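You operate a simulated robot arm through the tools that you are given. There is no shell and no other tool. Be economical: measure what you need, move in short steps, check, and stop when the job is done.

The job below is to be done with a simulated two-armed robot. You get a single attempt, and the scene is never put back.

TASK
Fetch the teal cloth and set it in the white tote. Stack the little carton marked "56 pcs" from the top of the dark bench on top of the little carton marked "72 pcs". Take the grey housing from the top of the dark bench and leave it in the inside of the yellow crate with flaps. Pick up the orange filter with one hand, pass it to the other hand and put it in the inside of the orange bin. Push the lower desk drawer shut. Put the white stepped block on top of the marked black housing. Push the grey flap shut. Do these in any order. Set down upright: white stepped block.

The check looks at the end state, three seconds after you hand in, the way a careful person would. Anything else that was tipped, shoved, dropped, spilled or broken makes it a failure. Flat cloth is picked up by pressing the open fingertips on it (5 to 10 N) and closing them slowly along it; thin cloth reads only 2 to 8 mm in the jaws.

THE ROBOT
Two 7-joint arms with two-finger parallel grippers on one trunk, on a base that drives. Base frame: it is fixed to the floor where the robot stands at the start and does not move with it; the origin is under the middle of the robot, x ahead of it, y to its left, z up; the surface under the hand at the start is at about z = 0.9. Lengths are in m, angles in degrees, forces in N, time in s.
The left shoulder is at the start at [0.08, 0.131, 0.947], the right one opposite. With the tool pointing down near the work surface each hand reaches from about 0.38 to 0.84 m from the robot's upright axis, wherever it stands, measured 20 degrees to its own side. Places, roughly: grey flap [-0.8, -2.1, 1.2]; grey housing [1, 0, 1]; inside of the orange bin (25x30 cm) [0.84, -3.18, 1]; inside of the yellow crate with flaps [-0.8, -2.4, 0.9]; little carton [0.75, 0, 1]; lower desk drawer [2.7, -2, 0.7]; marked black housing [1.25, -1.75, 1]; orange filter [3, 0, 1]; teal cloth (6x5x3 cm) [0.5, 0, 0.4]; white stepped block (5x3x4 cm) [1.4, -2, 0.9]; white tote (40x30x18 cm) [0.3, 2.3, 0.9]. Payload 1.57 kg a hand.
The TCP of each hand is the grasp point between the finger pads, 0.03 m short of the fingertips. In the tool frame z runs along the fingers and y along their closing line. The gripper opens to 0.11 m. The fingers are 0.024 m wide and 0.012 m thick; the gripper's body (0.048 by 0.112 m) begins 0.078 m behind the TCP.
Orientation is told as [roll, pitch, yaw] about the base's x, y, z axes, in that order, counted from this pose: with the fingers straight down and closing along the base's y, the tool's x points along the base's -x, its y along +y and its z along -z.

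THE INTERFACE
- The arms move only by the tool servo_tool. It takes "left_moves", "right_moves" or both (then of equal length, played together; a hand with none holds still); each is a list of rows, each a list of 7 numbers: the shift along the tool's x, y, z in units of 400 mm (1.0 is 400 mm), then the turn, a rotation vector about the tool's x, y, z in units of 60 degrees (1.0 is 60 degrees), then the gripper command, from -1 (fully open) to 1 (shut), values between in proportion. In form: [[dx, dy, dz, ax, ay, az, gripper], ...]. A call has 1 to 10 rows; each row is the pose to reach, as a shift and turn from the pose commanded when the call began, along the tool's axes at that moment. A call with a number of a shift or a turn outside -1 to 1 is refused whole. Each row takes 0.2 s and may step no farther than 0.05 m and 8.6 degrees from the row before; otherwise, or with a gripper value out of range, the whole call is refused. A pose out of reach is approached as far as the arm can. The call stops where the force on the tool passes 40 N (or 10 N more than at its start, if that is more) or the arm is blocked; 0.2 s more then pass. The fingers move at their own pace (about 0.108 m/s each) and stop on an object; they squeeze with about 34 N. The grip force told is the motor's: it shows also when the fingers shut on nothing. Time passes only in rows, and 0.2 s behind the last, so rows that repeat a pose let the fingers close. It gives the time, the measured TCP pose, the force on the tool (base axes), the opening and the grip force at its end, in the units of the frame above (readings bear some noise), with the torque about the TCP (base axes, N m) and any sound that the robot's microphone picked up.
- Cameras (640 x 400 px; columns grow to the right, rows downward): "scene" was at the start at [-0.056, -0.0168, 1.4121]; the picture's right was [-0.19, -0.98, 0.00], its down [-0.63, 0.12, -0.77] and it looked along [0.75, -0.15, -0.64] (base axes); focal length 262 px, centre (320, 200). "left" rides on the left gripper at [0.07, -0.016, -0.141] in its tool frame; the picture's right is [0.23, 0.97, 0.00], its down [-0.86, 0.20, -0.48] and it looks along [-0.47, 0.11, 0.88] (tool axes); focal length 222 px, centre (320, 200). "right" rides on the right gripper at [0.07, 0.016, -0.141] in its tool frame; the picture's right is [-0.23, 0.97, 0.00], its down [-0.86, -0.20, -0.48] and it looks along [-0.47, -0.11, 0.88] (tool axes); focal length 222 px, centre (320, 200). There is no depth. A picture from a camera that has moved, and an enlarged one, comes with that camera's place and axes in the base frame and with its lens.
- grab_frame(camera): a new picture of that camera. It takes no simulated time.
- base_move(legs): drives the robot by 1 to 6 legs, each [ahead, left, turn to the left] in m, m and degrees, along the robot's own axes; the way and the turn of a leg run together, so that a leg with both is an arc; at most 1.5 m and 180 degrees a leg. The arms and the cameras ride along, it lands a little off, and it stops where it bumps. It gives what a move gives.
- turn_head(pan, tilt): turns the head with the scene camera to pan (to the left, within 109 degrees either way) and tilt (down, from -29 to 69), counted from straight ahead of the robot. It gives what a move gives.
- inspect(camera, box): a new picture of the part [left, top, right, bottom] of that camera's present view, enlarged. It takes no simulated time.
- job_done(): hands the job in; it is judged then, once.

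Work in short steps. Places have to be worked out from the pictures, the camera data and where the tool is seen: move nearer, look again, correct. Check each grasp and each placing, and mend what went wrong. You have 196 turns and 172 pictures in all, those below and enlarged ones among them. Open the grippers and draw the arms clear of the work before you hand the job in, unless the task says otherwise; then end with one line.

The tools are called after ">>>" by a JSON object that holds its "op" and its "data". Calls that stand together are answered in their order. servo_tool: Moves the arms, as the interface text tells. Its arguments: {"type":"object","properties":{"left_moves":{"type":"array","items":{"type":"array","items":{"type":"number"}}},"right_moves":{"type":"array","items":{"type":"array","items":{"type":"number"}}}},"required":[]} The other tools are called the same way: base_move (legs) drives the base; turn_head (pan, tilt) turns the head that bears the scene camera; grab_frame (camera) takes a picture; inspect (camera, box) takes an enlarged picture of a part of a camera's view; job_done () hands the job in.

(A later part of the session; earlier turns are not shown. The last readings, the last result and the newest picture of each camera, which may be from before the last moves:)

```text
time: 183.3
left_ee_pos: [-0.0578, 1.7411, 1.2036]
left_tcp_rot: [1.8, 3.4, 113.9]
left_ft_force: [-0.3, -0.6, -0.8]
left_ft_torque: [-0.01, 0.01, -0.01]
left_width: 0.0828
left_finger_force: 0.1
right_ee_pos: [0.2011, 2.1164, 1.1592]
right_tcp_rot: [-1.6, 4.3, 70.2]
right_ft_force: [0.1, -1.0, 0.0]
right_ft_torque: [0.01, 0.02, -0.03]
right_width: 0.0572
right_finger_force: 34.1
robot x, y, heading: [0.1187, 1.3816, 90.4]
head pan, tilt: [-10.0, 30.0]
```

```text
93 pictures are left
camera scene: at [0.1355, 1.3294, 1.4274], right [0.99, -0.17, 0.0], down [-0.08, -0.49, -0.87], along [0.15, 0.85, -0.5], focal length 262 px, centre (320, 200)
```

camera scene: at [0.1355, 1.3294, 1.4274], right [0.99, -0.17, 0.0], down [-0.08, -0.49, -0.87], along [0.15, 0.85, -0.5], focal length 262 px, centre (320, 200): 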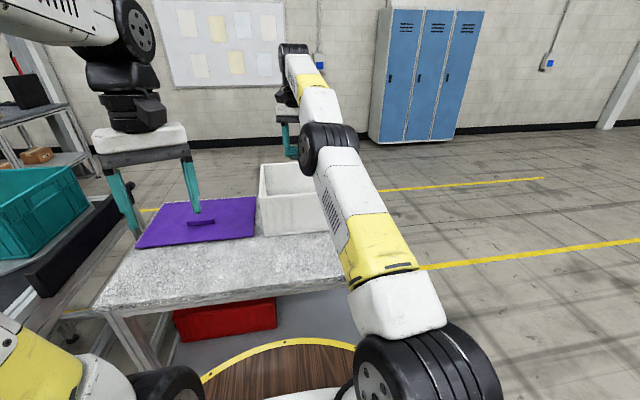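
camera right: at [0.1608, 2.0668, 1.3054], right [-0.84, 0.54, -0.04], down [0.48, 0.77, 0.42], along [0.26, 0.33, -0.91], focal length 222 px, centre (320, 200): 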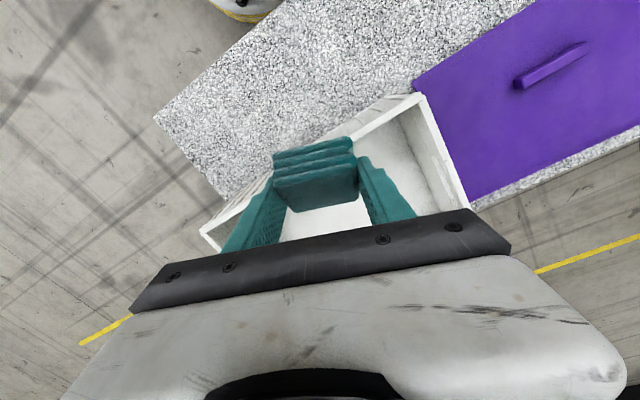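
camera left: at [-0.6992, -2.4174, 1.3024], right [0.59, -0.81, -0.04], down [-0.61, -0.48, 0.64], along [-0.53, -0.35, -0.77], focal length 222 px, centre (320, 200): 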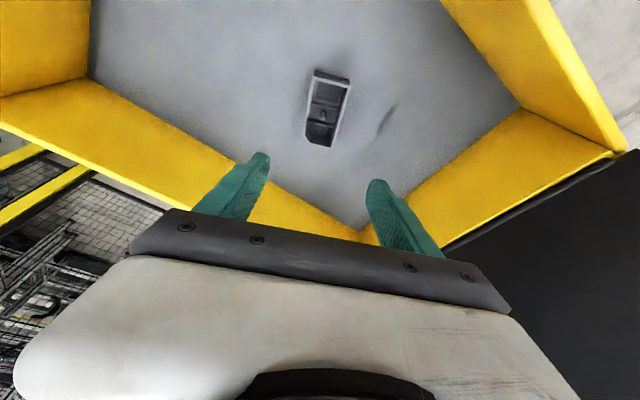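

The tote spans x 0.08–0.41, y from 2.12; I need ~12 cm more forward.

>>> {"op": "base_move", "data": {"legs": [[0.13, -0.04, 0]]}}

>>> {"op": "servo_tool", "data": {"right_moves": [[0, 0, 0.06, 0, 0, 0, 1], [0, 0, 0.12, 0, 0, 0, 1], [0, 0, 0.18, 0, 0, 0, 1]]}}

>>> {"op": "grab_frame", "data": {"camera": "right"}}

>>> {"op": "grab_frame", "data": {"camera": "scene"}}

```text
time: 184.6
left_ee_pos: [-0.0189, 1.8706, 1.2031]
left_tcp_rot: [2.0, 3.4, 114.0]
left_ft_force: [0.1, 0.1, 0.4]
left_ft_torque: [0.0, -0.03, -0.02]
left_width: 0.0827
left_finger_force: 0.1
right_ee_pos: [0.2399, 2.2454, 1.1592]
right_tcp_rot: [-1.6, 4.2, 70.3]
right_ft_force: [-0.4, -0.3, 0.0]
right_ft_torque: [0.01, 0.0, 0.01]
right_width: 0.057
right_finger_force: 33.6
robot x, y, heading: [0.1584, 1.5096, 90.5]
head pan, tilt: [-10.0, 30.0]
```

```text
time: 185.4
left_ee_pos: [-0.0198, 1.8696, 1.202]
left_tcp_rot: [1.9, 3.4, 114.0]
left_ft_force: [0.1, -0.1, 0.1]
left_ft_torque: [-0.06, 0.0, 0.0]
left_width: 0.0826
left_finger_force: 0.0
right_ee_pos: [0.2421, 2.2385, 1.0874]
right_tcp_rot: [-1.6, 4.1, 70.3]
right_ft_force: [0.4, 0.0, -0.3]
right_ft_torque: [0.01, -0.01, -0.01]
right_width: 0.0572
right_finger_force: 34.5
robot x, y, heading: [0.1559, 1.5075, 90.3]
head pan, tilt: [-10.0, 30.0]
```

```text
92 pictures are left
camera right: at [0.2008, 2.1892, 1.2328], right [-0.84, 0.54, -0.04], down [0.47, 0.77, 0.42], along [0.26, 0.33, -0.91], focal length 222 px, centre (320, 200)
```

right: 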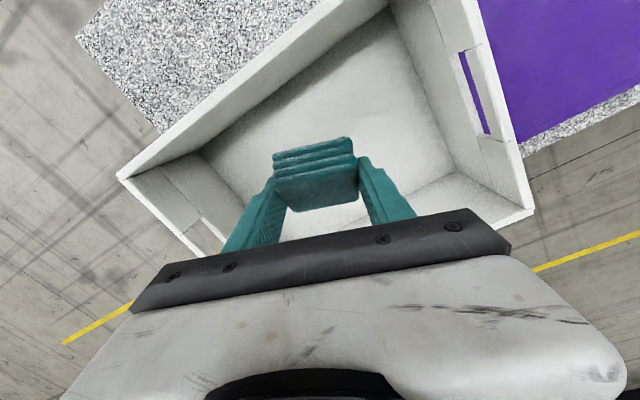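

```text
91 pictures are left
camera scene: at [0.1751, 1.4584, 1.4274], right [0.99, -0.17, 0.0], down [-0.08, -0.49, -0.87], along [0.14, 0.85, -0.5], focal length 262 px, centre (320, 200)
```

scene: 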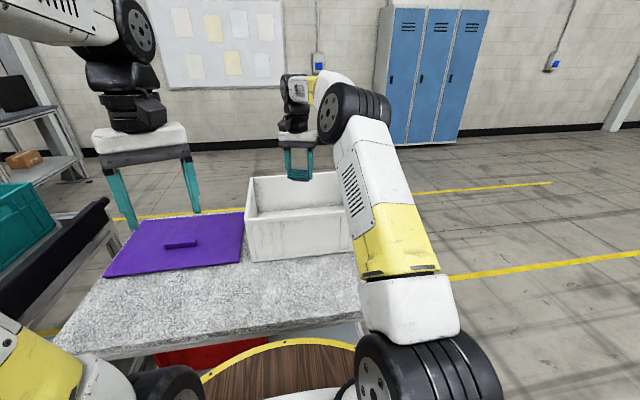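

Centred over the tote. Lower into it.

>>> {"op": "servo_tool", "data": {"right_moves": [[0, 0, 0.07, 0, 0, 0, 1], [0, 0, 0.14, 0, 0, 0, 1], [0, 0, 0.21, 0, 0, 0, 1], [0, 0, 0.28, 0, 0, 0, 1], [0, 0, 0.32, 0, 0, 0, 1], [0, 0, 0.35, 0, 0, 0, 1], [0, 0, 0.37, 0, 0, 0, 1]]}}

>>> {"op": "grab_frame", "data": {"camera": "right"}}

```text
time: 187.0
left_ee_pos: [-0.019, 1.8692, 1.2021]
left_tcp_rot: [1.9, 3.4, 113.9]
left_ft_force: [0.1, 0.6, -0.4]
left_ft_torque: [-0.01, 0.03, -0.01]
left_width: 0.0828
left_finger_force: 0.2
right_ee_pos: [0.2398, 2.2279, 0.9398]
right_tcp_rot: [-1.6, 4.1, 70.3]
right_ft_force: [0.5, -0.1, 0.0]
right_ft_torque: [0.03, 0.0, 0.0]
right_width: 0.0574
right_finger_force: 33.7
robot x, y, heading: [0.1581, 1.511, 90.4]
head pan, tilt: [-10.0, 30.0]
```

```text
90 pictures are left
camera right: at [0.1996, 2.1789, 1.0853], right [-0.84, 0.54, -0.04], down [0.47, 0.77, 0.42], along [0.26, 0.33, -0.91], focal length 222 px, centre (320, 200)
```

right: 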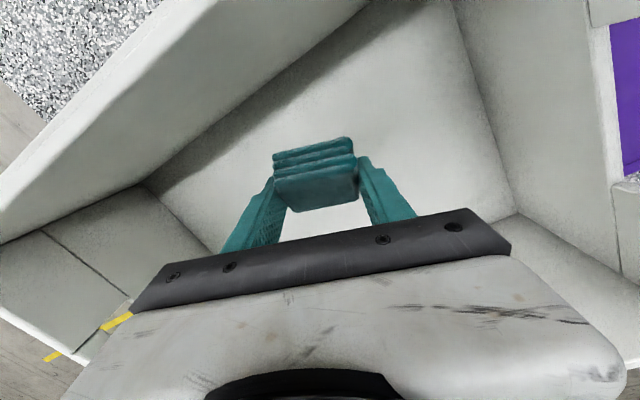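

Near the floor; a little lower with force monitoring, then release.

>>> {"op": "servo_tool", "data": {"right_moves": [[0, 0, 0.015, 0, 0, 0, 1], [0, 0, 0.03, 0, 0, 0, 1], [0, 0, 0.045, 0, 0, 0, 1], [0, 0, 0.06, 0, 0, 0, 1], [0, 0, 0.075, 0, 0, 0, 1]]}}

```text
time: 188.2
left_ee_pos: [-0.0187, 1.8694, 1.2028]
left_tcp_rot: [1.9, 3.4, 114.0]
left_ft_force: [-0.6, 0.1, 0.4]
left_ft_torque: [-0.01, 0.01, -0.01]
left_width: 0.0824
left_finger_force: 0.1
right_ee_pos: [0.2391, 2.2257, 0.9107]
right_tcp_rot: [-1.6, 4.2, 70.3]
right_ft_force: [0.5, 0.5, 0.6]
right_ft_torque: [-0.02, 0.02, 0.0]
right_width: 0.0572
right_finger_force: 33.6
robot x, y, heading: [0.1589, 1.509, 90.4]
head pan, tilt: [-10.0, 30.0]
```

>>> {"op": "servo_tool", "data": {"right_moves": [[0, 0, 0.015, 0, 0, 0, 1], [0, 0, 0.03, 0, 0, 0, 1], [0, 0, 0.045, 0, 0, 0, 1], [0, 0, 0.06, 0, 0, 0, 1], [0, 0, 0.075, 0, 0, 0, 1], [0, 0, 0.09, 0, 0, 0, 1]]}}

```text
time: 189.6
left_ee_pos: [-0.0186, 1.8702, 1.202]
left_tcp_rot: [1.8, 3.4, 113.9]
left_ft_force: [0.3, 0.2, -0.3]
left_ft_torque: [-0.02, -0.01, 0.01]
left_width: 0.0825
left_finger_force: 0.0
right_ee_pos: [0.2394, 2.2241, 0.876]
right_tcp_rot: [-1.7, 4.2, 70.2]
right_ft_force: [0.8, -0.3, -0.4]
right_ft_torque: [0.03, 0.01, 0.01]
right_width: 0.0572
right_finger_force: 34.0
robot x, y, heading: [0.1596, 1.5136, 90.6]
head pan, tilt: [-10.0, 30.0]
```

>>> {"op": "servo_tool", "data": {"right_moves": [[0, 0, 0.015, 0, 0, 0, 1], [0, 0, 0.03, 0, 0, 0, 1], [0, 0, 0.045, 0, 0, 0, 1], [0, 0, 0.06, 0, 0, 0, 1], [0, 0, 0.075, 0, 0, 0, 1], [0, 0, 0.09, 0, 0, 0, 1], [0, 0, 0.105, 0, 0, 0, 1]]}}

>>> {"op": "grab_frame", "data": {"camera": "right"}}

```text
time: 190.2
left_ee_pos: [-0.0185, 1.8687, 1.2031]
left_tcp_rot: [2.0, 3.4, 113.9]
left_ft_force: [-1.0, 0.1, 0.1]
left_ft_torque: [0.0, 0.0, -0.02]
left_width: 0.0823
left_finger_force: 0.2
right_ee_pos: [0.2412, 2.2242, 0.8724]
right_tcp_rot: [-1.4, 3.8, 70.3]
right_ft_force: [0.1, -2.9, 9.0]
right_ft_torque: [0.09, 0.23, 0.08]
right_width: 0.0574
right_finger_force: 34.0
robot x, y, heading: [0.1598, 1.5106, 90.4]
head pan, tilt: [-10.0, 30.0]
stopped in row 2 (right hand): the force on the tool passed its limit at 45 N (the readings are from after the stop); the commanded pose is now the measured one
```

```text
89 pictures are left
camera right: at [0.2004, 2.1742, 1.0174], right [-0.84, 0.54, -0.04], down [0.48, 0.77, 0.43], along [0.26, 0.34, -0.9], focal length 222 px, centre (320, 200)
```

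right: 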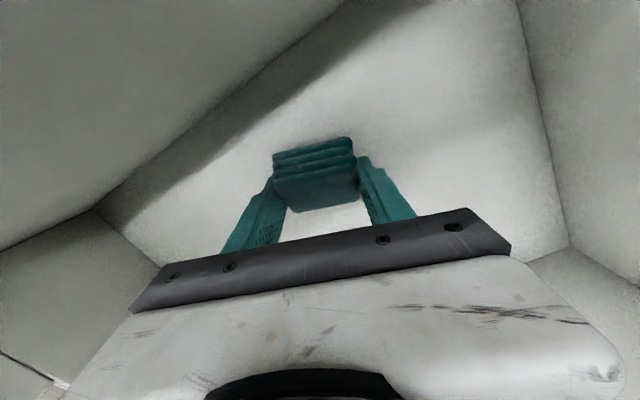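

Floor contact. Ease up 3 mm, open and rise out of the tote.

>>> {"op": "servo_tool", "data": {"right_moves": [[0, 0, -0.008, 0, 0, 0, 0.4], [0, 0, -0.008, 0, 0, 0, -0.3], [0, 0, -0.008, 0, 0, 0, -0.8], [0, 0, -0.06, 0, 0, 0, -0.8], [0, 0, -0.16, 0, 0, 0, -0.8], [0, 0, -0.28, 0, 0, 0, -0.8], [0, 0, -0.4, 0, 0, 0, -0.8], [0, 0, -0.52, 0, 0, 0, -0.8], [0, 0, -0.64, 0, 0, 0, -0.8]]}}

>>> {"op": "grab_frame", "data": {"camera": "right"}}

```text
time: 192.2
left_ee_pos: [-0.0182, 1.8701, 1.2024]
left_tcp_rot: [1.9, 3.4, 113.9]
left_ft_force: [-0.3, 0.0, 0.1]
left_ft_torque: [-0.03, 0.0, 0.01]
left_width: 0.0824
left_finger_force: 0.0
right_ee_pos: [0.2397, 2.2436, 1.1253]
right_tcp_rot: [-1.4, 4.1, 70.3]
right_ft_force: [0.8, 0.3, 0.8]
right_ft_torque: [-0.04, -0.01, 0.01]
right_width: 0.099
right_finger_force: 0.1
robot x, y, heading: [0.1606, 1.5091, 90.3]
head pan, tilt: [-10.0, 30.0]
```

```text
88 pictures are left
camera right: at [0.2005, 2.1939, 1.271], right [-0.84, 0.54, -0.04], down [0.47, 0.77, 0.42], along [0.26, 0.34, -0.91], focal length 222 px, centre (320, 200)
```

right: 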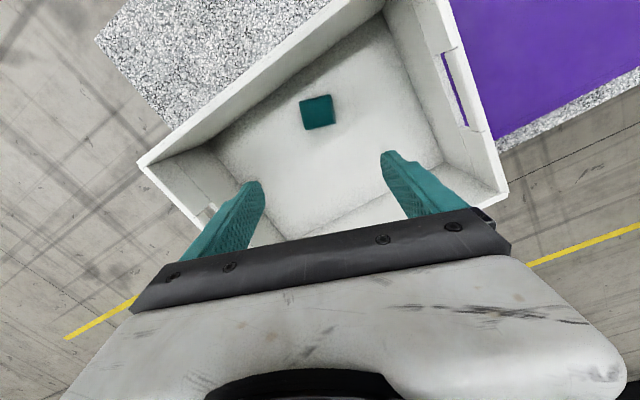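

The cloth lies in the tote. Next, the orange filter near (3, 0): back off, turn east and look.

>>> {"op": "base_move", "data": {"legs": [[-0.25, 0, 0], [0, 0, -90]]}}

>>> {"op": "turn_head", "data": {"pan": -20, "tilt": 15}}

>>> {"op": "grab_frame", "data": {"camera": "scene"}}

```text
time: 197.8
left_ee_pos: [0.5189, 1.4436, 1.201]
left_tcp_rot: [1.8, 3.5, 24.4]
left_ft_force: [0.0, 0.3, 0.2]
left_ft_torque: [0.02, 0.0, 0.01]
left_width: 0.0826
left_finger_force: 0.1
right_ee_pos: [0.896, 1.1873, 1.1256]
right_tcp_rot: [-1.5, 4.0, -19.3]
right_ft_force: [-0.3, 0.0, -0.1]
right_ft_torque: [0.0, 0.03, 0.0]
right_width: 0.099
right_finger_force: 0.0
robot x, y, heading: [0.1583, 1.2589, 0.9]
head pan, tilt: [-10.0, 30.0]
```

```text
time: 198.6
left_ee_pos: [0.5186, 1.442, 1.2035]
left_tcp_rot: [2.0, 3.4, 24.4]
left_ft_force: [0.0, -0.6, -0.4]
left_ft_torque: [0.01, -0.02, -0.01]
left_width: 0.0824
left_finger_force: 0.0
right_ee_pos: [0.8961, 1.1862, 1.1245]
right_tcp_rot: [-1.5, 3.9, -19.3]
right_ft_force: [0.8, -0.5, 0.0]
right_ft_torque: [0.03, -0.04, 0.0]
right_width: 0.0989
right_finger_force: 0.2
robot x, y, heading: [0.1616, 1.2597, 0.9]
head pan, tilt: [-20.0, 15.0]
```

```text
87 pictures are left
camera scene: at [0.1097, 1.2295, 1.4515], right [-0.33, -0.94, 0.0], down [-0.25, 0.09, -0.97], along [0.91, -0.32, -0.26], focal length 262 px, centre (320, 200)
```

scene: 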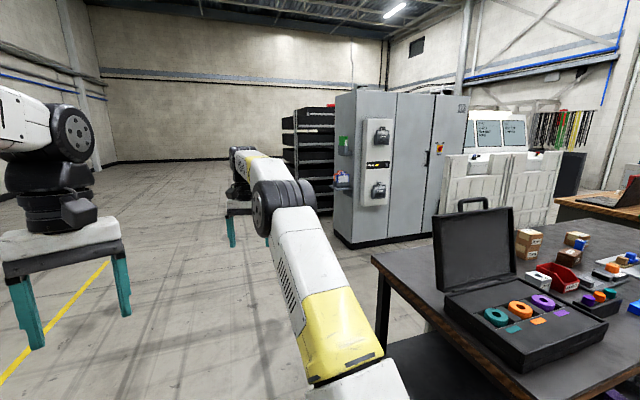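

>>> {"op": "inspect", "data": {"camera": "scene", "box": [270, 80, 480, 250]}}

```text
2.35 times, centred on (375, 165) of scene
camera zoom: at [0.1097, 1.2295, 1.4515], right [-0.33, -0.94, 0.0], down [-0.25, 0.09, -0.97], along [0.91, -0.32, -0.26], focal length 617 px, centre (191, 282)
```

zoom: 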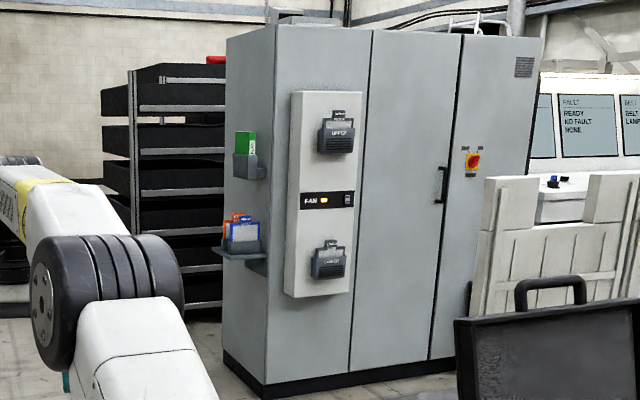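

An orange filter stands in a holder on the cabinet's north side (≈(3.0, −0.05)). Drive toward it.

>>> {"op": "base_move", "data": {"legs": [[1.5, 0, 0], [0.9, -0.2, 0], [0, 0, -70]]}}

>>> {"op": "turn_head", "data": {"pan": 0, "tilt": 25}}

>>> {"op": "grab_frame", "data": {"camera": "scene"}}

```text
time: 213.4
left_ee_pos: [2.8483, 0.8596, 1.2026]
left_tcp_rot: [1.9, 3.4, -43.9]
left_ft_force: [0.4, 0.2, -1.3]
left_ft_torque: [0.04, -0.04, -0.01]
left_width: 0.0825
left_finger_force: 0.1
right_ee_pos: [2.7474, 0.4164, 1.1252]
right_tcp_rot: [-1.5, 3.9, -87.7]
right_ft_force: [0.9, -0.3, -0.4]
right_ft_torque: [-0.01, 0.0, 0.03]
right_width: 0.0986
right_finger_force: 0.0
robot x, y, heading: [2.5468, 1.126, -67.6]
head pan, tilt: [-20.0, 15.0]
```

```text
time: 214.2
left_ee_pos: [2.8474, 0.8596, 1.2024]
left_tcp_rot: [2.0, 3.5, -44.0]
left_ft_force: [0.3, -0.6, -0.3]
left_ft_torque: [0.0, 0.02, -0.02]
left_width: 0.0823
left_finger_force: 0.0
right_ee_pos: [2.7472, 0.4165, 1.1258]
right_tcp_rot: [-1.5, 4.0, -87.6]
right_ft_force: [0.8, 0.0, 0.1]
right_ft_torque: [-0.01, 0.0, -0.02]
right_width: 0.0987
right_finger_force: 0.1
robot x, y, heading: [2.5462, 1.1276, -67.8]
head pan, tilt: [0.0, 25.0]
```

```text
85 pictures are left
camera scene: at [2.5294, 1.1706, 1.4354], right [-0.92, -0.38, 0.0], down [-0.16, 0.39, -0.91], along [0.34, -0.84, -0.42], focal length 262 px, centre (320, 200)
```

scene: 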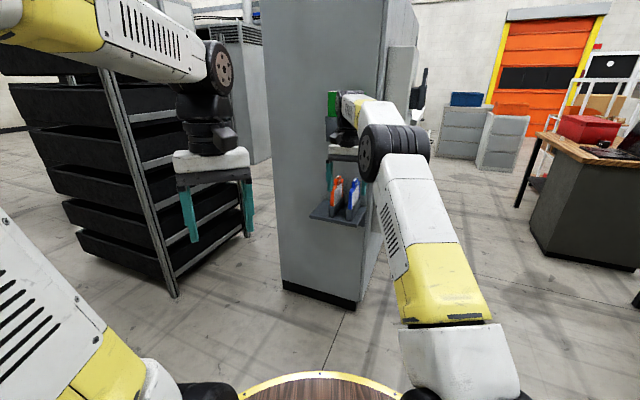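

>>> {"op": "inspect", "data": {"camera": "scene", "box": [290, 140, 390, 240]}}

>>> {"op": "grab_frame", "data": {"camera": "right"}}

```text
4.00 times, centred on (340, 190) of scene
camera zoom: at [2.5294, 1.1706, 1.4354], right [-0.92, -0.38, 0.0], down [-0.16, 0.39, -0.91], along [0.34, -0.84, -0.42], focal length 1049 px, centre (240, 240)
```

zoom: 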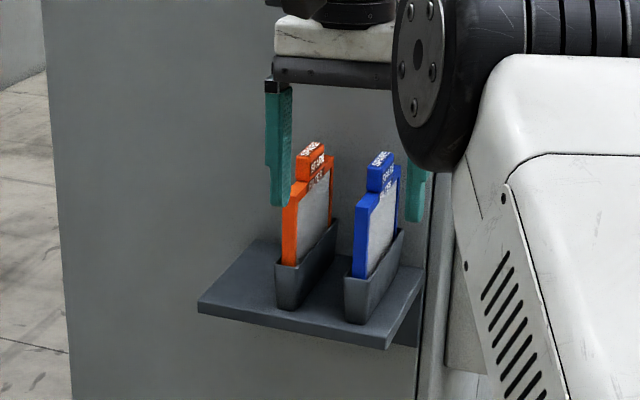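

```text
83 pictures are left
camera right: at [2.764, 0.4763, 1.2708], right [0.98, -0.18, -0.04], down [-0.15, -0.89, 0.42], along [-0.11, -0.41, -0.9], focal length 222 px, centre (320, 200)
```

right: 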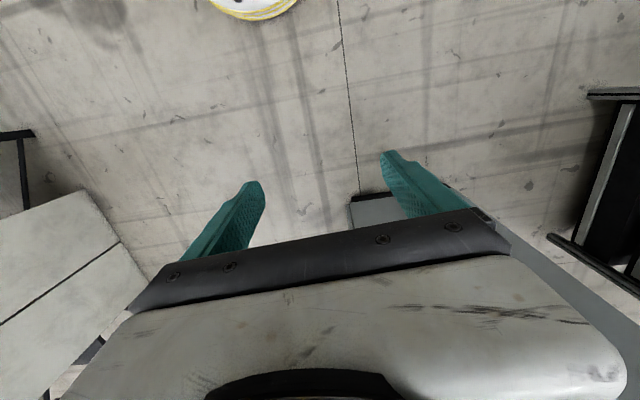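

The orange filter stands in a pocket with a tab on top (≈(2.92, −0.05, 0.97)), the blue one west of it. I drive to face the holder from the north.

>>> {"op": "base_move", "data": {"legs": [[0, 0, -22.3], [0.28, 0.5, 0]]}}

>>> {"op": "grab_frame", "data": {"camera": "right"}}

>>> {"op": "turn_head", "data": {"pan": -8, "tilt": 35}}

>>> {"op": "inspect", "data": {"camera": "scene", "box": [220, 80, 420, 260]}}

```text
time: 218.7
left_ee_pos: [3.2369, 0.4979, 1.203]
left_tcp_rot: [1.9, 3.4, -65.6]
left_ft_force: [0.6, -0.4, 0.3]
left_ft_torque: [0.02, 0.03, 0.02]
left_width: 0.0827
left_finger_force: 0.1
right_ee_pos: [2.9797, 0.1209, 1.1247]
right_tcp_rot: [-1.5, 3.8, -109.3]
right_ft_force: [-0.3, -0.3, 0.3]
right_ft_torque: [-0.02, -0.01, 0.02]
right_width: 0.0989
right_finger_force: 0.1
robot x, y, heading: [3.0548, 0.8558, -89.2]
head pan, tilt: [0.0, 25.0]
```

```text
82 pictures are left
camera right: at [3.0178, 0.1708, 1.2708], right [0.84, -0.53, -0.04], down [-0.47, -0.77, 0.42], along [-0.26, -0.34, -0.9], focal length 222 px, centre (320, 200)
```

right: 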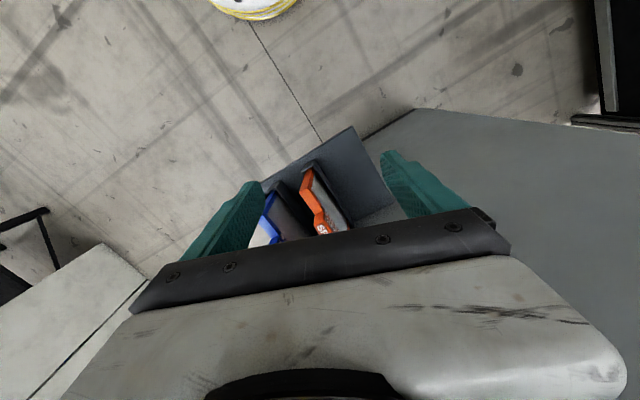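

```text
time: 219.4
left_ee_pos: [3.2362, 0.4977, 1.2025]
left_tcp_rot: [1.9, 3.5, -65.5]
left_ft_force: [-0.2, -0.9, -0.2]
left_ft_torque: [-0.01, 0.0, -0.01]
left_width: 0.0825
left_finger_force: 0.1
right_ee_pos: [2.9806, 0.1199, 1.1255]
right_tcp_rot: [-1.5, 3.9, -109.3]
right_ft_force: [0.5, -0.6, 0.0]
right_ft_torque: [0.03, 0.01, -0.01]
right_width: 0.0988
right_finger_force: 0.1
robot x, y, heading: [3.0582, 0.8581, -89.1]
head pan, tilt: [-8.0, 35.0]
```

```text
2.22 times, centred on (320, 170) of scene
camera zoom: at [3.0437, 0.9078, 1.4197], right [-0.99, 0.13, 0.0], down [0.07, 0.57, -0.82], along [-0.1, -0.81, -0.57], focal length 583 px, centre (320, 267)
```

zoom: 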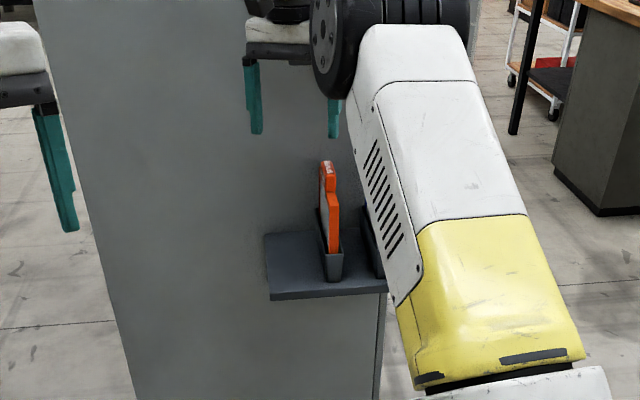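

Triangulated tab top ≈(2.915, −0.027, 0.978), panel plane along y. First pull the right hand back a bit, square it to yaw −90°, then drive 0.17 m closer.

>>> {"op": "servo_tool", "data": {"right_moves": [[0.07, 0, 0, -0.004, -0.02, -0.1, -0.09], [0.14, 0, 0, -0.009, -0.045, -0.21, -0.09], [0.2, 0, 0, -0.014, -0.069, -0.322, -0.09], [0.2, 0, 0, -0.014, -0.069, -0.322, -0.09]]}}

>>> {"op": "base_move", "data": {"legs": [[0.17, 0, -0.8]]}}

>>> {"op": "grab_frame", "data": {"camera": "right"}}

```text
time: 220.4
left_ee_pos: [3.2368, 0.4973, 1.2025]
left_tcp_rot: [1.9, 3.4, -65.6]
left_ft_force: [-0.3, 1.1, -0.3]
left_ft_torque: [0.01, 0.0, 0.0]
left_width: 0.0825
left_finger_force: 0.0
right_ee_pos: [3.0073, 0.1963, 1.1313]
right_tcp_rot: [0.0, 0.0, -89.8]
right_ft_force: [0.5, -0.3, 0.7]
right_ft_torque: [-0.01, 0.0, 0.01]
right_width: 0.0599
right_finger_force: 0.0
robot x, y, heading: [3.054, 0.8533, -89.3]
head pan, tilt: [-8.0, 35.0]
```

```text
time: 221.9
left_ee_pos: [3.2318, 0.3331, 1.2027]
left_tcp_rot: [1.9, 3.4, -66.6]
left_ft_force: [0.0, -1.1, 0.4]
left_ft_torque: [0.01, 0.0, 0.0]
left_width: 0.0823
left_finger_force: 0.2
right_ee_pos: [3.0044, 0.0372, 1.1308]
right_tcp_rot: [0.4, 0.1, -90.2]
right_ft_force: [2.9, 1.7, -0.1]
right_ft_torque: [-0.17, 0.42, 0.04]
right_width: 0.0601
right_finger_force: 0.0
robot x, y, heading: [3.0554, 0.692, -90.1]
head pan, tilt: [-8.0, 35.0]
stopped in leg 1: the robot was blocked; the commanded pose is now the measured one
```

```text
80 pictures are left
camera right: at [3.0196, 0.1058, 1.2732], right [0.97, -0.23, 0.01], down [-0.21, -0.86, 0.48], along [-0.1, -0.46, -0.88], focal length 222 px, centre (320, 200)
```

right: 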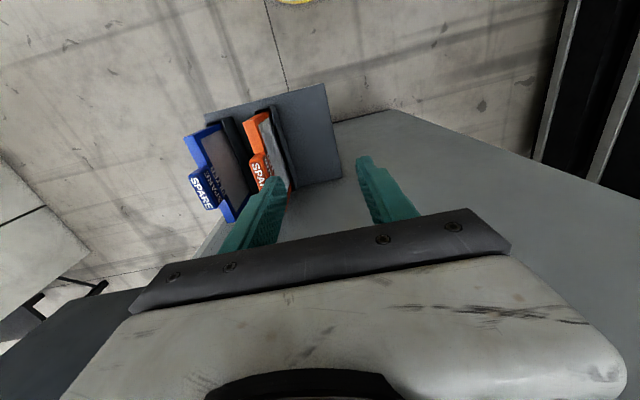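

>>> {"op": "turn_head", "data": {"pan": -5, "tilt": 20}}

>>> {"op": "grab_frame", "data": {"camera": "scene"}}

```text
time: 222.7
left_ee_pos: [3.232, 0.332, 1.203]
left_tcp_rot: [2.0, 3.4, -66.7]
left_ft_force: [0.9, 0.7, 0.4]
left_ft_torque: [0.01, 0.0, 0.0]
left_width: 0.0827
left_finger_force: 0.1
right_ee_pos: [3.0048, 0.0371, 1.1308]
right_tcp_rot: [0.4, 0.1, -90.2]
right_ft_force: [4.9, 1.3, 0.4]
right_ft_torque: [-0.27, 0.69, 0.12]
right_width: 0.0601
right_finger_force: 0.1
robot x, y, heading: [3.0563, 0.6937, -90.1]
head pan, tilt: [-5.0, 20.0]
```

```text
79 pictures are left
camera scene: at [3.05, 0.74, 1.4434], right [-1.0, 0.09, 0.0], down [0.03, 0.34, -0.94], along [-0.08, -0.94, -0.34], focal length 262 px, centre (320, 200)
```

scene: 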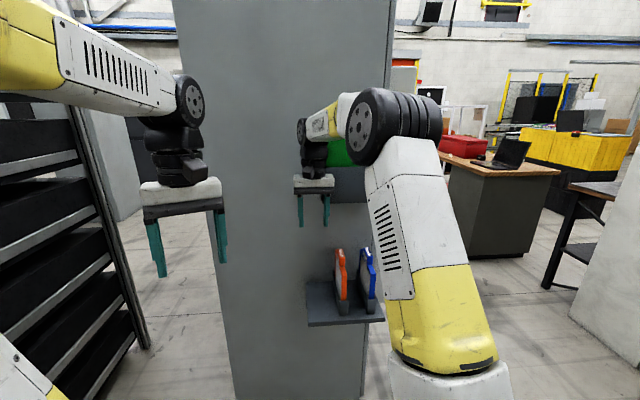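

The hand touched the upper pocket with the green item that hangs above the filters. Back off and check it.

>>> {"op": "base_move", "data": {"legs": [[-0.15, 0, 0]]}}

>>> {"op": "inspect", "data": {"camera": "scene", "box": [240, 80, 420, 260]}}

```text
time: 224.1
left_ee_pos: [3.2319, 0.4812, 1.2022]
left_tcp_rot: [1.9, 3.5, -66.5]
left_ft_force: [-0.4, -0.5, 0.4]
left_ft_torque: [0.03, -0.02, 0.0]
left_width: 0.0824
left_finger_force: 0.1
right_ee_pos: [3.0053, 0.1852, 1.1317]
right_tcp_rot: [0.4, 0.1, -90.1]
right_ft_force: [0.2, -0.1, 0.3]
right_ft_torque: [0.0, 0.02, 0.01]
right_width: 0.0599
right_finger_force: 0.2
robot x, y, heading: [3.0555, 0.8404, -90.1]
head pan, tilt: [-5.0, 20.0]
```

```text
2.22 times, centred on (330, 170) of scene
camera zoom: at [3.0498, 0.8892, 1.4435], right [-1.0, 0.09, 0.0], down [0.03, 0.34, -0.94], along [-0.08, -0.94, -0.34], focal length 583 px, centre (298, 267)
```

zoom: 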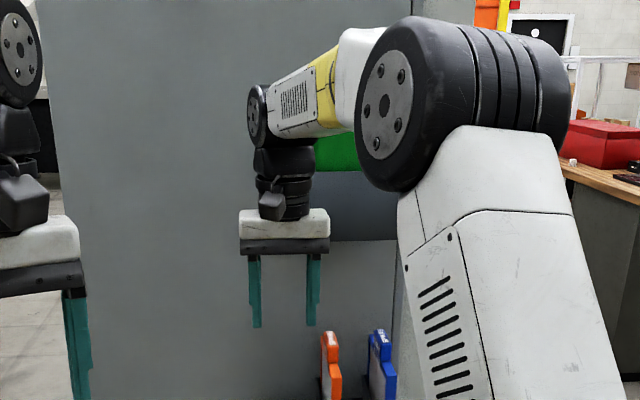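

Upper pocket bottom is z≈1.15, so I approach the filter with the tool tilted 50° forward. Drive 8 cm closer and tilt at a stand-off.

>>> {"op": "servo_tool", "data": {"right_moves": [[0.05, -0.04, 0.04, 0, -0.14, 0, -0.09], [0.1, -0.08, 0.08, 0, -0.28, 0, -0.09], [0.1, -0.12, 0.12, 0, -0.42, 0, -0.09], [0.1, -0.16, 0.16, 0, -0.56, 0, -0.09], [0.1, -0.2, 0.2, 0, -0.7, 0, -0.09], [0.1, -0.225, 0.24, 0, -0.833, 0, -0.09], [0.1, -0.225, 0.24, 0, -0.833, 0, -0.09]]}}

>>> {"op": "base_move", "data": {"legs": [[0.1, 0, 0]]}}

>>> {"op": "grab_frame", "data": {"camera": "right"}}

```text
time: 225.7
left_ee_pos: [3.2329, 0.4816, 1.2026]
left_tcp_rot: [1.8, 3.3, -66.5]
left_ft_force: [0.9, 1.0, -0.3]
left_ft_torque: [-0.02, -0.01, -0.02]
left_width: 0.0824
left_finger_force: 0.0
right_ee_pos: [2.9171, 0.2277, 1.0359]
right_tcp_rot: [0.6, -49.8, -90.6]
right_ft_force: [-0.3, -0.3, -0.1]
right_ft_torque: [-0.05, -0.02, 0.02]
right_width: 0.0602
right_finger_force: 0.0
robot x, y, heading: [3.0566, 0.8447, -90.0]
head pan, tilt: [-5.0, 20.0]
```

```text
time: 226.8
left_ee_pos: [3.2334, 0.382, 1.2032]
left_tcp_rot: [1.8, 3.4, -66.3]
left_ft_force: [0.6, -0.4, -0.3]
left_ft_torque: [0.02, -0.02, 0.0]
left_width: 0.0825
left_finger_force: 0.0
right_ee_pos: [2.9179, 0.1276, 1.0354]
right_tcp_rot: [0.5, -49.7, -90.6]
right_ft_force: [0.8, -0.1, -0.6]
right_ft_torque: [0.02, 0.05, 0.0]
right_width: 0.0598
right_finger_force: 0.0
robot x, y, heading: [3.0588, 0.7434, -89.8]
head pan, tilt: [-5.0, 20.0]
```

```text
77 pictures are left
camera right: at [2.9329, 0.2792, 1.0737], right [0.97, -0.15, 0.18], down [-0.21, -0.19, 0.96], along [-0.11, -0.97, -0.21], focal length 222 px, centre (320, 200)
```

right: 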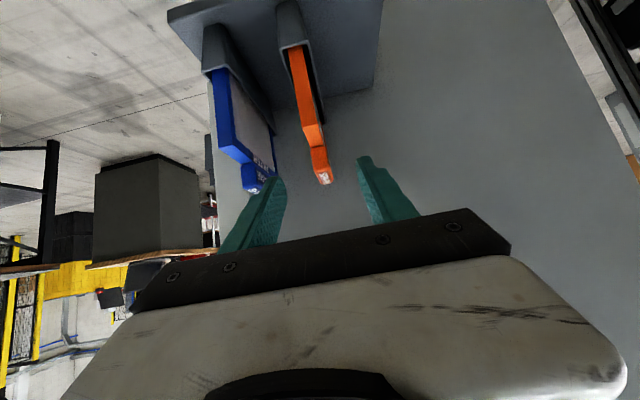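

The orange filter is centred between the fingers. Advance to straddle its tab and upper panel.

>>> {"op": "servo_tool", "data": {"right_moves": [[-0.015, -0.019, 0.085, 0, 0, 0, -0.09], [-0.03, -0.019, 0.17, 0, 0, 0, -0.09], [-0.046, -0.019, 0.255, 0, 0, 0, -0.09], [-0.062, -0.019, 0.34, 0, 0, 0, -0.09], [-0.077, -0.019, 0.42, 0, 0, 0, -0.09], [-0.077, -0.019, 0.42, 0, 0, 0, -0.09]]}}

>>> {"op": "grab_frame", "data": {"camera": "right"}}

```text
time: 228.2
left_ee_pos: [3.2316, 0.3827, 1.2033]
left_tcp_rot: [1.8, 3.5, -66.4]
left_ft_force: [-0.2, 0.9, 0.4]
left_ft_torque: [0.0, -0.02, 0.05]
left_width: 0.0823
left_finger_force: 0.1
right_ee_pos: [2.91, -0.0226, 0.9512]
right_tcp_rot: [0.6, -49.8, -90.5]
right_ft_force: [0.1, -1.1, -0.2]
right_ft_torque: [-0.01, 0.0, -0.02]
right_width: 0.06
right_finger_force: 0.1
robot x, y, heading: [3.0589, 0.7397, -90.1]
head pan, tilt: [-5.0, 20.0]
```

```text
76 pictures are left
camera right: at [2.9257, 0.1298, 0.9891], right [0.97, -0.15, 0.18], down [-0.21, -0.19, 0.96], along [-0.11, -0.97, -0.21], focal length 222 px, centre (320, 200)
```

right: 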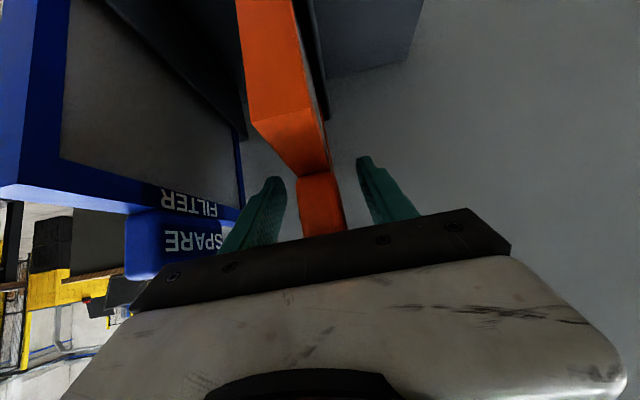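

Close on the tab and lift slightly.

>>> {"op": "servo_tool", "data": {"right_moves": [[0, 0, 0, 0, 0, 0, 0.4], [0, 0, 0, 0, 0, 0, 1], [0, 0, 0, 0, 0, 0, 1], [0, 0, 0, 0, 0, 0, 1], [-0.019, 0, -0.016, 0, 0, 0, 1], [-0.038, 0, -0.032, 0, 0, 0, 1]]}}

>>> {"op": "grab_frame", "data": {"camera": "right"}}

```text
time: 229.6
left_ee_pos: [3.2331, 0.381, 1.2022]
left_tcp_rot: [1.9, 3.4, -66.5]
left_ft_force: [0.2, 0.0, 0.1]
left_ft_torque: [0.0, 0.02, 0.0]
left_width: 0.0823
left_finger_force: 0.0
right_ee_pos: [2.9099, -0.0224, 0.9709]
right_tcp_rot: [0.7, -49.8, -90.5]
right_ft_force: [0.8, 0.1, -1.0]
right_ft_torque: [-0.04, -0.12, 0.04]
right_width: 0.0194
right_finger_force: 33.2
robot x, y, heading: [3.0574, 0.7412, -90.0]
head pan, tilt: [-5.0, 20.0]
```

```text
75 pictures are left
camera right: at [2.9256, 0.13, 1.0092], right [0.97, -0.15, 0.18], down [-0.21, -0.19, 0.96], along [-0.11, -0.97, -0.21], focal length 222 px, centre (320, 200)
```

right: 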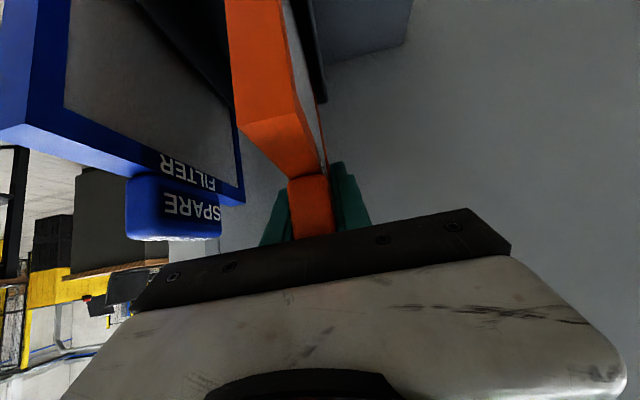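

Held (19 mm). Lift it 10 cm out of the pocket, then back the base away.

>>> {"op": "servo_tool", "data": {"right_moves": [[-0.038, 0, -0.032, 0, 0, 0, 1], [-0.076, 0, -0.064, 0, 0, 0, 1], [-0.114, 0, -0.096, 0, 0, 0, 1], [-0.152, 0, -0.129, 0, 0, 0, 1], [-0.19, 0, -0.162, 0, 0, 0, 1]]}}

>>> {"op": "grab_frame", "data": {"camera": "scene"}}

>>> {"op": "grab_frame", "data": {"camera": "right"}}

```text
time: 230.8
left_ee_pos: [3.2324, 0.3815, 1.2036]
left_tcp_rot: [1.9, 3.3, -66.3]
left_ft_force: [-0.2, 0.1, 0.4]
left_ft_torque: [0.01, -0.04, 0.02]
left_width: 0.0829
left_finger_force: 0.0
right_ee_pos: [2.9082, -0.0198, 1.0704]
right_tcp_rot: [0.5, -49.8, -90.6]
right_ft_force: [1.0, -0.9, -0.1]
right_ft_torque: [-0.01, -0.02, 0.0]
right_width: 0.0196
right_finger_force: 33.2
robot x, y, heading: [3.0569, 0.7449, -90.0]
head pan, tilt: [-5.0, 20.0]
```

```text
74 pictures are left
camera scene: at [3.0497, 0.7891, 1.4435], right [-1.0, 0.09, 0.0], down [0.03, 0.34, -0.94], along [-0.08, -0.94, -0.34], focal length 262 px, centre (320, 200)
```

scene: 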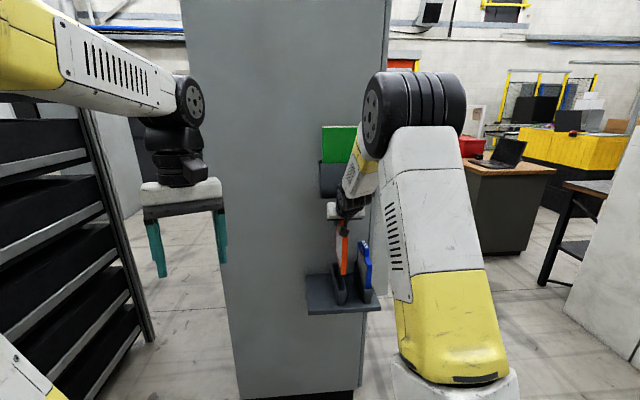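

```text
73 pictures are left
camera right: at [2.9243, 0.1323, 1.1087], right [0.97, -0.15, 0.18], down [-0.21, -0.19, 0.96], along [-0.11, -0.97, -0.21], focal length 222 px, centre (320, 200)
```

right: 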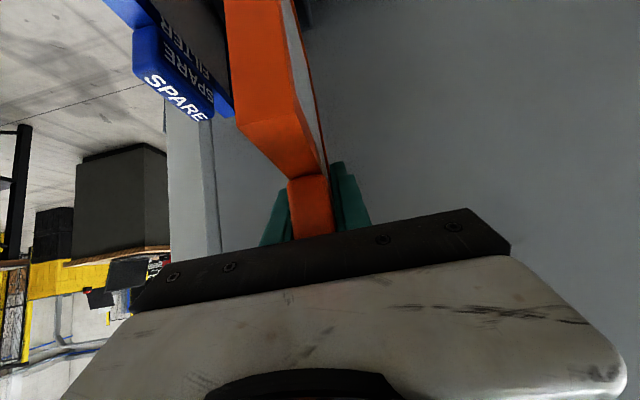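

>>> {"op": "inspect", "data": {"camera": "scene", "box": [290, 180, 400, 320]}}

```text
2.86 times, centred on (345, 250) of scene
camera zoom: at [3.0497, 0.7891, 1.4435], right [-1.0, 0.09, 0.0], down [0.03, 0.34, -0.94], along [-0.08, -0.94, -0.34], focal length 750 px, centre (249, 57)
```

zoom: 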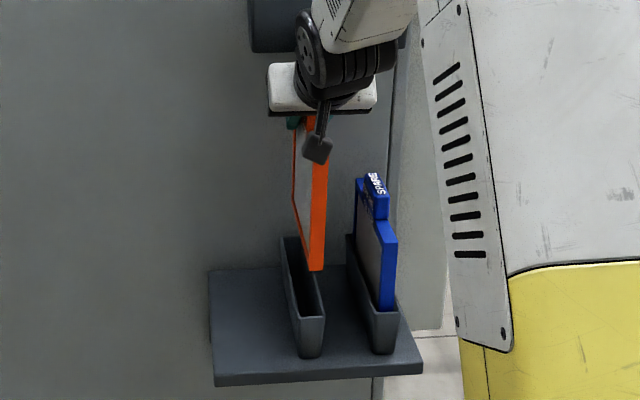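

The filter is clear of its pocket. Back the base 0.3 m away from the cabinet.

>>> {"op": "base_move", "data": {"legs": [[-0.35, 0, 0]]}}

>>> {"op": "servo_tool", "data": {"right_moves": [[-0.02, 0.06, -0.02, 0, 0, 0, 1], [-0.04, 0.12, -0.04, 0, 0, 0, 1], [-0.06, 0.18, -0.06, 0, 0, 0, 1], [-0.08, 0.24, -0.08, 0, 0, 0, 1], [-0.09, 0.28, -0.09, 0, 0, 0, 1]], "left_moves": [[0, 0.0, 0, 0, 0, 0.13, -0.3], [0, 0.0, 0, 0, 0, 0.26, -0.3], [0, 0.0, 0, 0, 0, 0.4, -0.3], [0, 0.0, 0, 0, 0, 0.4, -0.3], [0, 0, 0, 0, 0, 0.4, -0.3]]}}

>>> {"op": "turn_head", "data": {"pan": 0, "tilt": 30}}

>>> {"op": "grab_frame", "data": {"camera": "scene"}}

```text
time: 233.1
left_ee_pos: [3.2342, 0.7302, 1.2027]
left_tcp_rot: [1.9, 3.4, -66.2]
left_ft_force: [0.3, 0.1, -0.3]
left_ft_torque: [0.0, 0.05, 0.0]
left_width: 0.0825
left_finger_force: 0.1
right_ee_pos: [2.9105, 0.3265, 1.0706]
right_tcp_rot: [0.6, -49.7, -90.4]
right_ft_force: [0.1, 0.6, -0.2]
right_ft_torque: [-0.02, 0.04, 0.02]
right_width: 0.0194
right_finger_force: 33.8
robot x, y, heading: [3.0582, 1.0881, -90.0]
head pan, tilt: [-5.0, 20.0]
```

```text
time: 234.3
left_ee_pos: [3.233, 0.7298, 1.2026]
left_tcp_rot: [0.4, 3.9, -90.4]
left_ft_force: [-0.6, 0.2, -0.6]
left_ft_torque: [-0.01, -0.02, -0.02]
left_width: 0.0715
left_finger_force: 0.0
right_ee_pos: [3.0216, 0.3299, 1.1232]
right_tcp_rot: [0.7, -50.0, -90.5]
right_ft_force: [0.3, 0.4, -1.1]
right_ft_torque: [-0.02, -0.05, 0.0]
right_width: 0.0193
right_finger_force: 33.1
robot x, y, heading: [3.0566, 1.0921, -90.2]
head pan, tilt: [-5.0, 20.0]
```

```text
time: 235.0
left_ee_pos: [3.233, 0.7304, 1.2032]
left_tcp_rot: [0.3, 3.8, -90.3]
left_ft_force: [-0.4, -0.4, 0.4]
left_ft_torque: [0.04, -0.02, 0.0]
left_width: 0.0713
left_finger_force: 0.0
right_ee_pos: [3.0222, 0.3314, 1.1219]
right_tcp_rot: [0.6, -49.8, -90.5]
right_ft_force: [0.6, -0.1, -0.1]
right_ft_torque: [0.0, -0.02, -0.02]
right_width: 0.0195
right_finger_force: 33.6
robot x, y, heading: [3.0577, 1.0851, -90.1]
head pan, tilt: [0.0, 30.0]
```

```text
71 pictures are left
camera scene: at [3.0573, 1.1387, 1.4275], right [-1.0, 0.0, 0.0], down [0.0, 0.5, -0.87], along [0.0, -0.87, -0.5], focal length 262 px, centre (320, 200)
```

scene: 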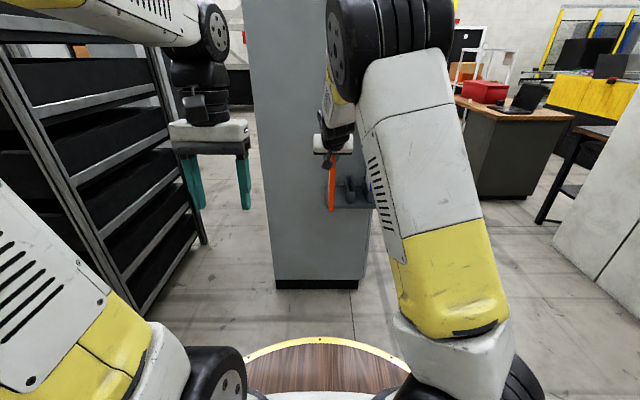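

Handover geometry: the left hand will take the panel's front edge from the robot side, below the right hand. Extend the right hand 10 cm forward; tilt and lower the left alongside at x≈3.23.

>>> {"op": "servo_tool", "data": {"right_moves": [[-0.04, 0, 0.048, 0, 0, 0, 1], [-0.08, 0, 0.096, 0, 0, 0, 1], [-0.12, 0, 0.143, 0, 0, 0, 1], [-0.162, 0, 0.191, 0, 0, 0, 1], [-0.162, 0, 0.191, 0, 0, 0, 1], [-0.162, 0, 0.191, 0, 0, 0, 1], [-0.162, 0, 0.191, 0, 0, 0, 1], [-0.162, 0, 0.191, 0, 0, 0, 1], [-0.162, 0, 0.191, 0, 0, 0, 1]], "left_moves": [[-0.09, 0.05, 0.05, 0, -0.1, 0, -0.3], [-0.18, 0.05, 0.1, 0, -0.2, 0, -0.3], [-0.27, 0.05, 0.15, 0, -0.31, 0, -0.3], [-0.36, 0.05, 0.2, 0, -0.42, 0, -0.3], [-0.45, 0.05, 0.25, 0, -0.53, 0, -0.3], [-0.54, 0.05, 0.3, 0, -0.64, 0, -0.3], [-0.63, 0.05, 0.35, 0, -0.75, 0, -0.3], [-0.72, 0.05, 0.4, 0, -0.86, 0, -0.3], [-0.8, 0.05, 0.45, 0, -0.97, 0, -0.3]]}}

>>> {"op": "grab_frame", "data": {"camera": "left"}}

```text
time: 237.0
left_ee_pos: [3.2545, 0.4199, 1.0004]
left_tcp_rot: [0.7, -54.4, -90.8]
left_ft_force: [0.5, 0.5, 0.3]
left_ft_torque: [-0.01, -0.03, -0.02]
left_width: 0.0715
left_finger_force: 0.0
right_ee_pos: [3.0213, 0.2317, 1.1233]
right_tcp_rot: [0.6, -50.0, -90.3]
right_ft_force: [-0.2, 0.8, -0.5]
right_ft_torque: [-0.01, -0.01, 0.02]
right_width: 0.0195
right_finger_force: 33.1
robot x, y, heading: [3.0564, 1.0902, -89.8]
head pan, tilt: [0.0, 30.0]
```

```text
70 pictures are left
camera left: at [3.239, 0.575, 1.0256], right [0.98, 0.13, -0.18], down [0.19, -0.11, 0.98], along [0.1, -0.99, -0.13], focal length 222 px, centre (320, 200)
```

left: 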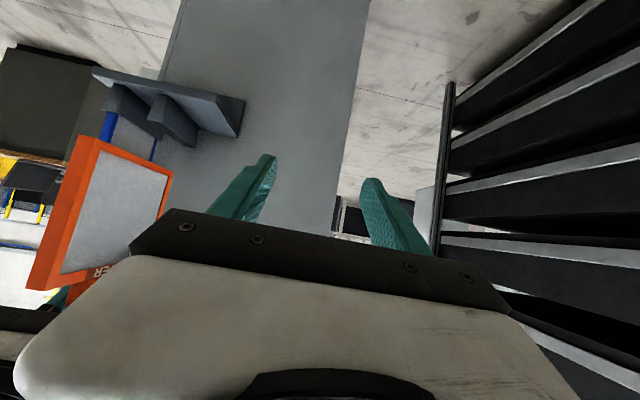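

I can see the panel: front edge y≈0.31, bottom z≈0.965, x≈3.02. Slide the left hand sideways in front of it and level to ~75°.

>>> {"op": "servo_tool", "data": {"left_moves": [[-0.01, -0.1, 0, 0, -0.06, 0, -0.3], [-0.02, -0.2, 0, 0, -0.12, 0, -0.3], [-0.03, -0.3, 0, 0, -0.18, 0, -0.3], [-0.04, -0.4, 0, 0, -0.24, 0, -0.3], [-0.05, -0.5, -0.009, 0, -0.3, 0, -0.3], [-0.055, -0.584, -0.009, 0, -0.35, 0, -0.3], [-0.055, -0.584, -0.009, 0, -0.35, 0, -0.3]]}}

>>> {"op": "grab_frame", "data": {"camera": "left"}}

```text
time: 238.8
left_ee_pos: [3.0653, 0.3996, 1.0374]
left_tcp_rot: [-5.3, -76.5, -80.6]
left_ft_force: [-1.2, 0.8, -0.1]
left_ft_torque: [-0.01, 0.04, 0.03]
left_width: 0.0718
left_finger_force: 0.1
right_ee_pos: [2.9905, 0.2285, 1.1256]
right_tcp_rot: [1.0, -50.0, -92.9]
right_ft_force: [-0.2, -0.2, 0.4]
right_ft_torque: [0.03, 0.03, 0.02]
right_width: 0.0194
right_finger_force: 33.8
robot x, y, heading: [3.0574, 1.0942, -89.8]
head pan, tilt: [0.0, 30.0]
stopped in row 7 (left hand): the arm was blocked; the commanded pose is now the measured one
```

```text
69 pictures are left
camera left: at [3.0366, 0.5504, 1.0026], right [0.96, 0.12, -0.24], down [0.2, 0.28, 0.94], along [0.19, -0.95, 0.25], focal length 222 px, centre (320, 200)
```

left: 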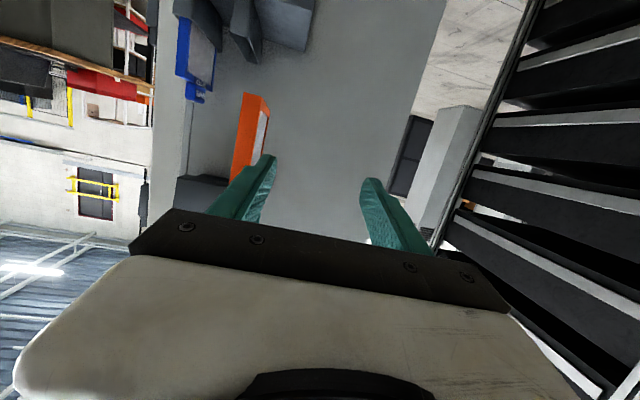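

The arms touched each other in that crossing posture. New plan: retreat the left to the side, turn the right tool vertical (so the panel sticks out toward me), and meet with tools pointing down.

>>> {"op": "servo_tool", "data": {"left_moves": [[0, 0.1, 0, 0, 0.0, 0, -0.3], [0, 0.2, 0, 0, 0.12, 0, -0.3], [0, 0.3, 0, 0, 0.24, 0, -0.3], [0, 0.4, 0, 0, 0.36, 0, -0.3], [0, 0.5, 0, 0, 0.48, 0, -0.3], [0, 0.6, 0, 0, 0.6, 0, -0.3]]}}

>>> {"op": "servo_tool", "data": {"right_moves": [[0.031, 0.015, -0.066, 0, 0.139, 0, 1], [0.062, 0.03, -0.133, 0, 0.278, 0, 1], [0.093, 0.045, -0.2, 0, 0.416, 0, 1], [0.125, 0.06, -0.266, 0, 0.555, 0, 1], [0.156, 0.075, -0.332, 0, 0.694, 0, 1], [0.187, 0.0875, -0.398, 0, 0.833, 0, 1], [0.187, 0.0875, -0.398, 0, 0.833, 0, 1]]}}

>>> {"op": "grab_frame", "data": {"camera": "scene"}}

>>> {"op": "grab_frame", "data": {"camera": "left"}}

```text
time: 240.2
left_ee_pos: [3.3026, 0.4191, 1.0356]
left_tcp_rot: [-1.5, -40.6, -84.8]
left_ft_force: [-0.2, 0.7, 0.9]
left_ft_torque: [0.0, -0.04, 0.05]
left_width: 0.0713
left_finger_force: 0.0
right_ee_pos: [2.9926, 0.2286, 1.1245]
right_tcp_rot: [1.0, -49.9, -92.8]
right_ft_force: [0.4, -0.7, -0.1]
right_ft_torque: [-0.03, -0.01, 0.0]
right_width: 0.0195
right_finger_force: 33.7
robot x, y, heading: [3.0567, 1.0896, -90.0]
head pan, tilt: [0.0, 30.0]
```

```text
time: 241.8
left_ee_pos: [3.3021, 0.4181, 1.0344]
left_tcp_rot: [-1.7, -40.5, -84.8]
left_ft_force: [0.0, -0.5, 0.1]
left_ft_torque: [0.01, -0.03, -0.01]
left_width: 0.0717
left_finger_force: 0.0
right_ee_pos: [3.0316, 0.3967, 1.1715]
right_tcp_rot: [0.6, 0.1, -92.1]
right_ft_force: [-0.5, -0.1, -1.0]
right_ft_torque: [-0.04, 0.0, 0.0]
right_width: 0.0196
right_finger_force: 33.3
robot x, y, heading: [3.0577, 1.0909, -89.9]
head pan, tilt: [0.0, 30.0]
```

```text
68 pictures are left
camera scene: at [3.0574, 1.1387, 1.4274], right [-1.0, 0.0, 0.0], down [0.0, 0.5, -0.87], along [0.0, -0.87, -0.5], focal length 262 px, centre (320, 200)
```

scene: 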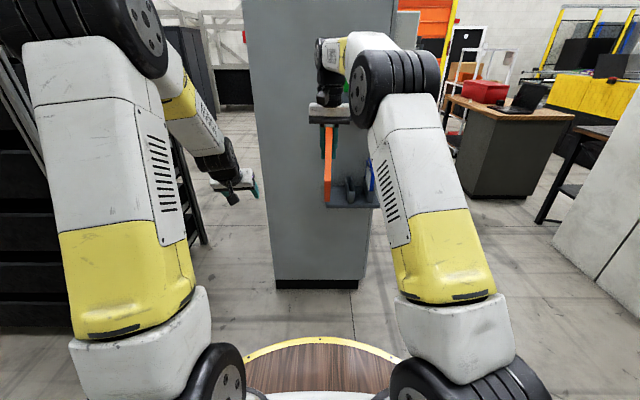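

```text
67 pictures are left
camera left: at [3.2766, 0.5613, 1.0967], right [0.96, 0.24, -0.17], down [0.24, -0.32, 0.92], along [0.17, -0.92, -0.37], focal length 222 px, centre (320, 200)
```

left: 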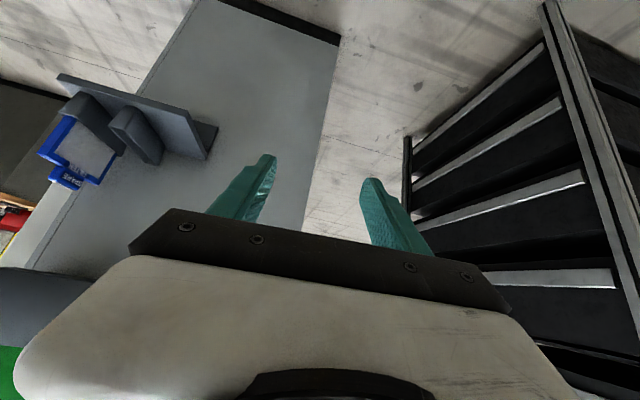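

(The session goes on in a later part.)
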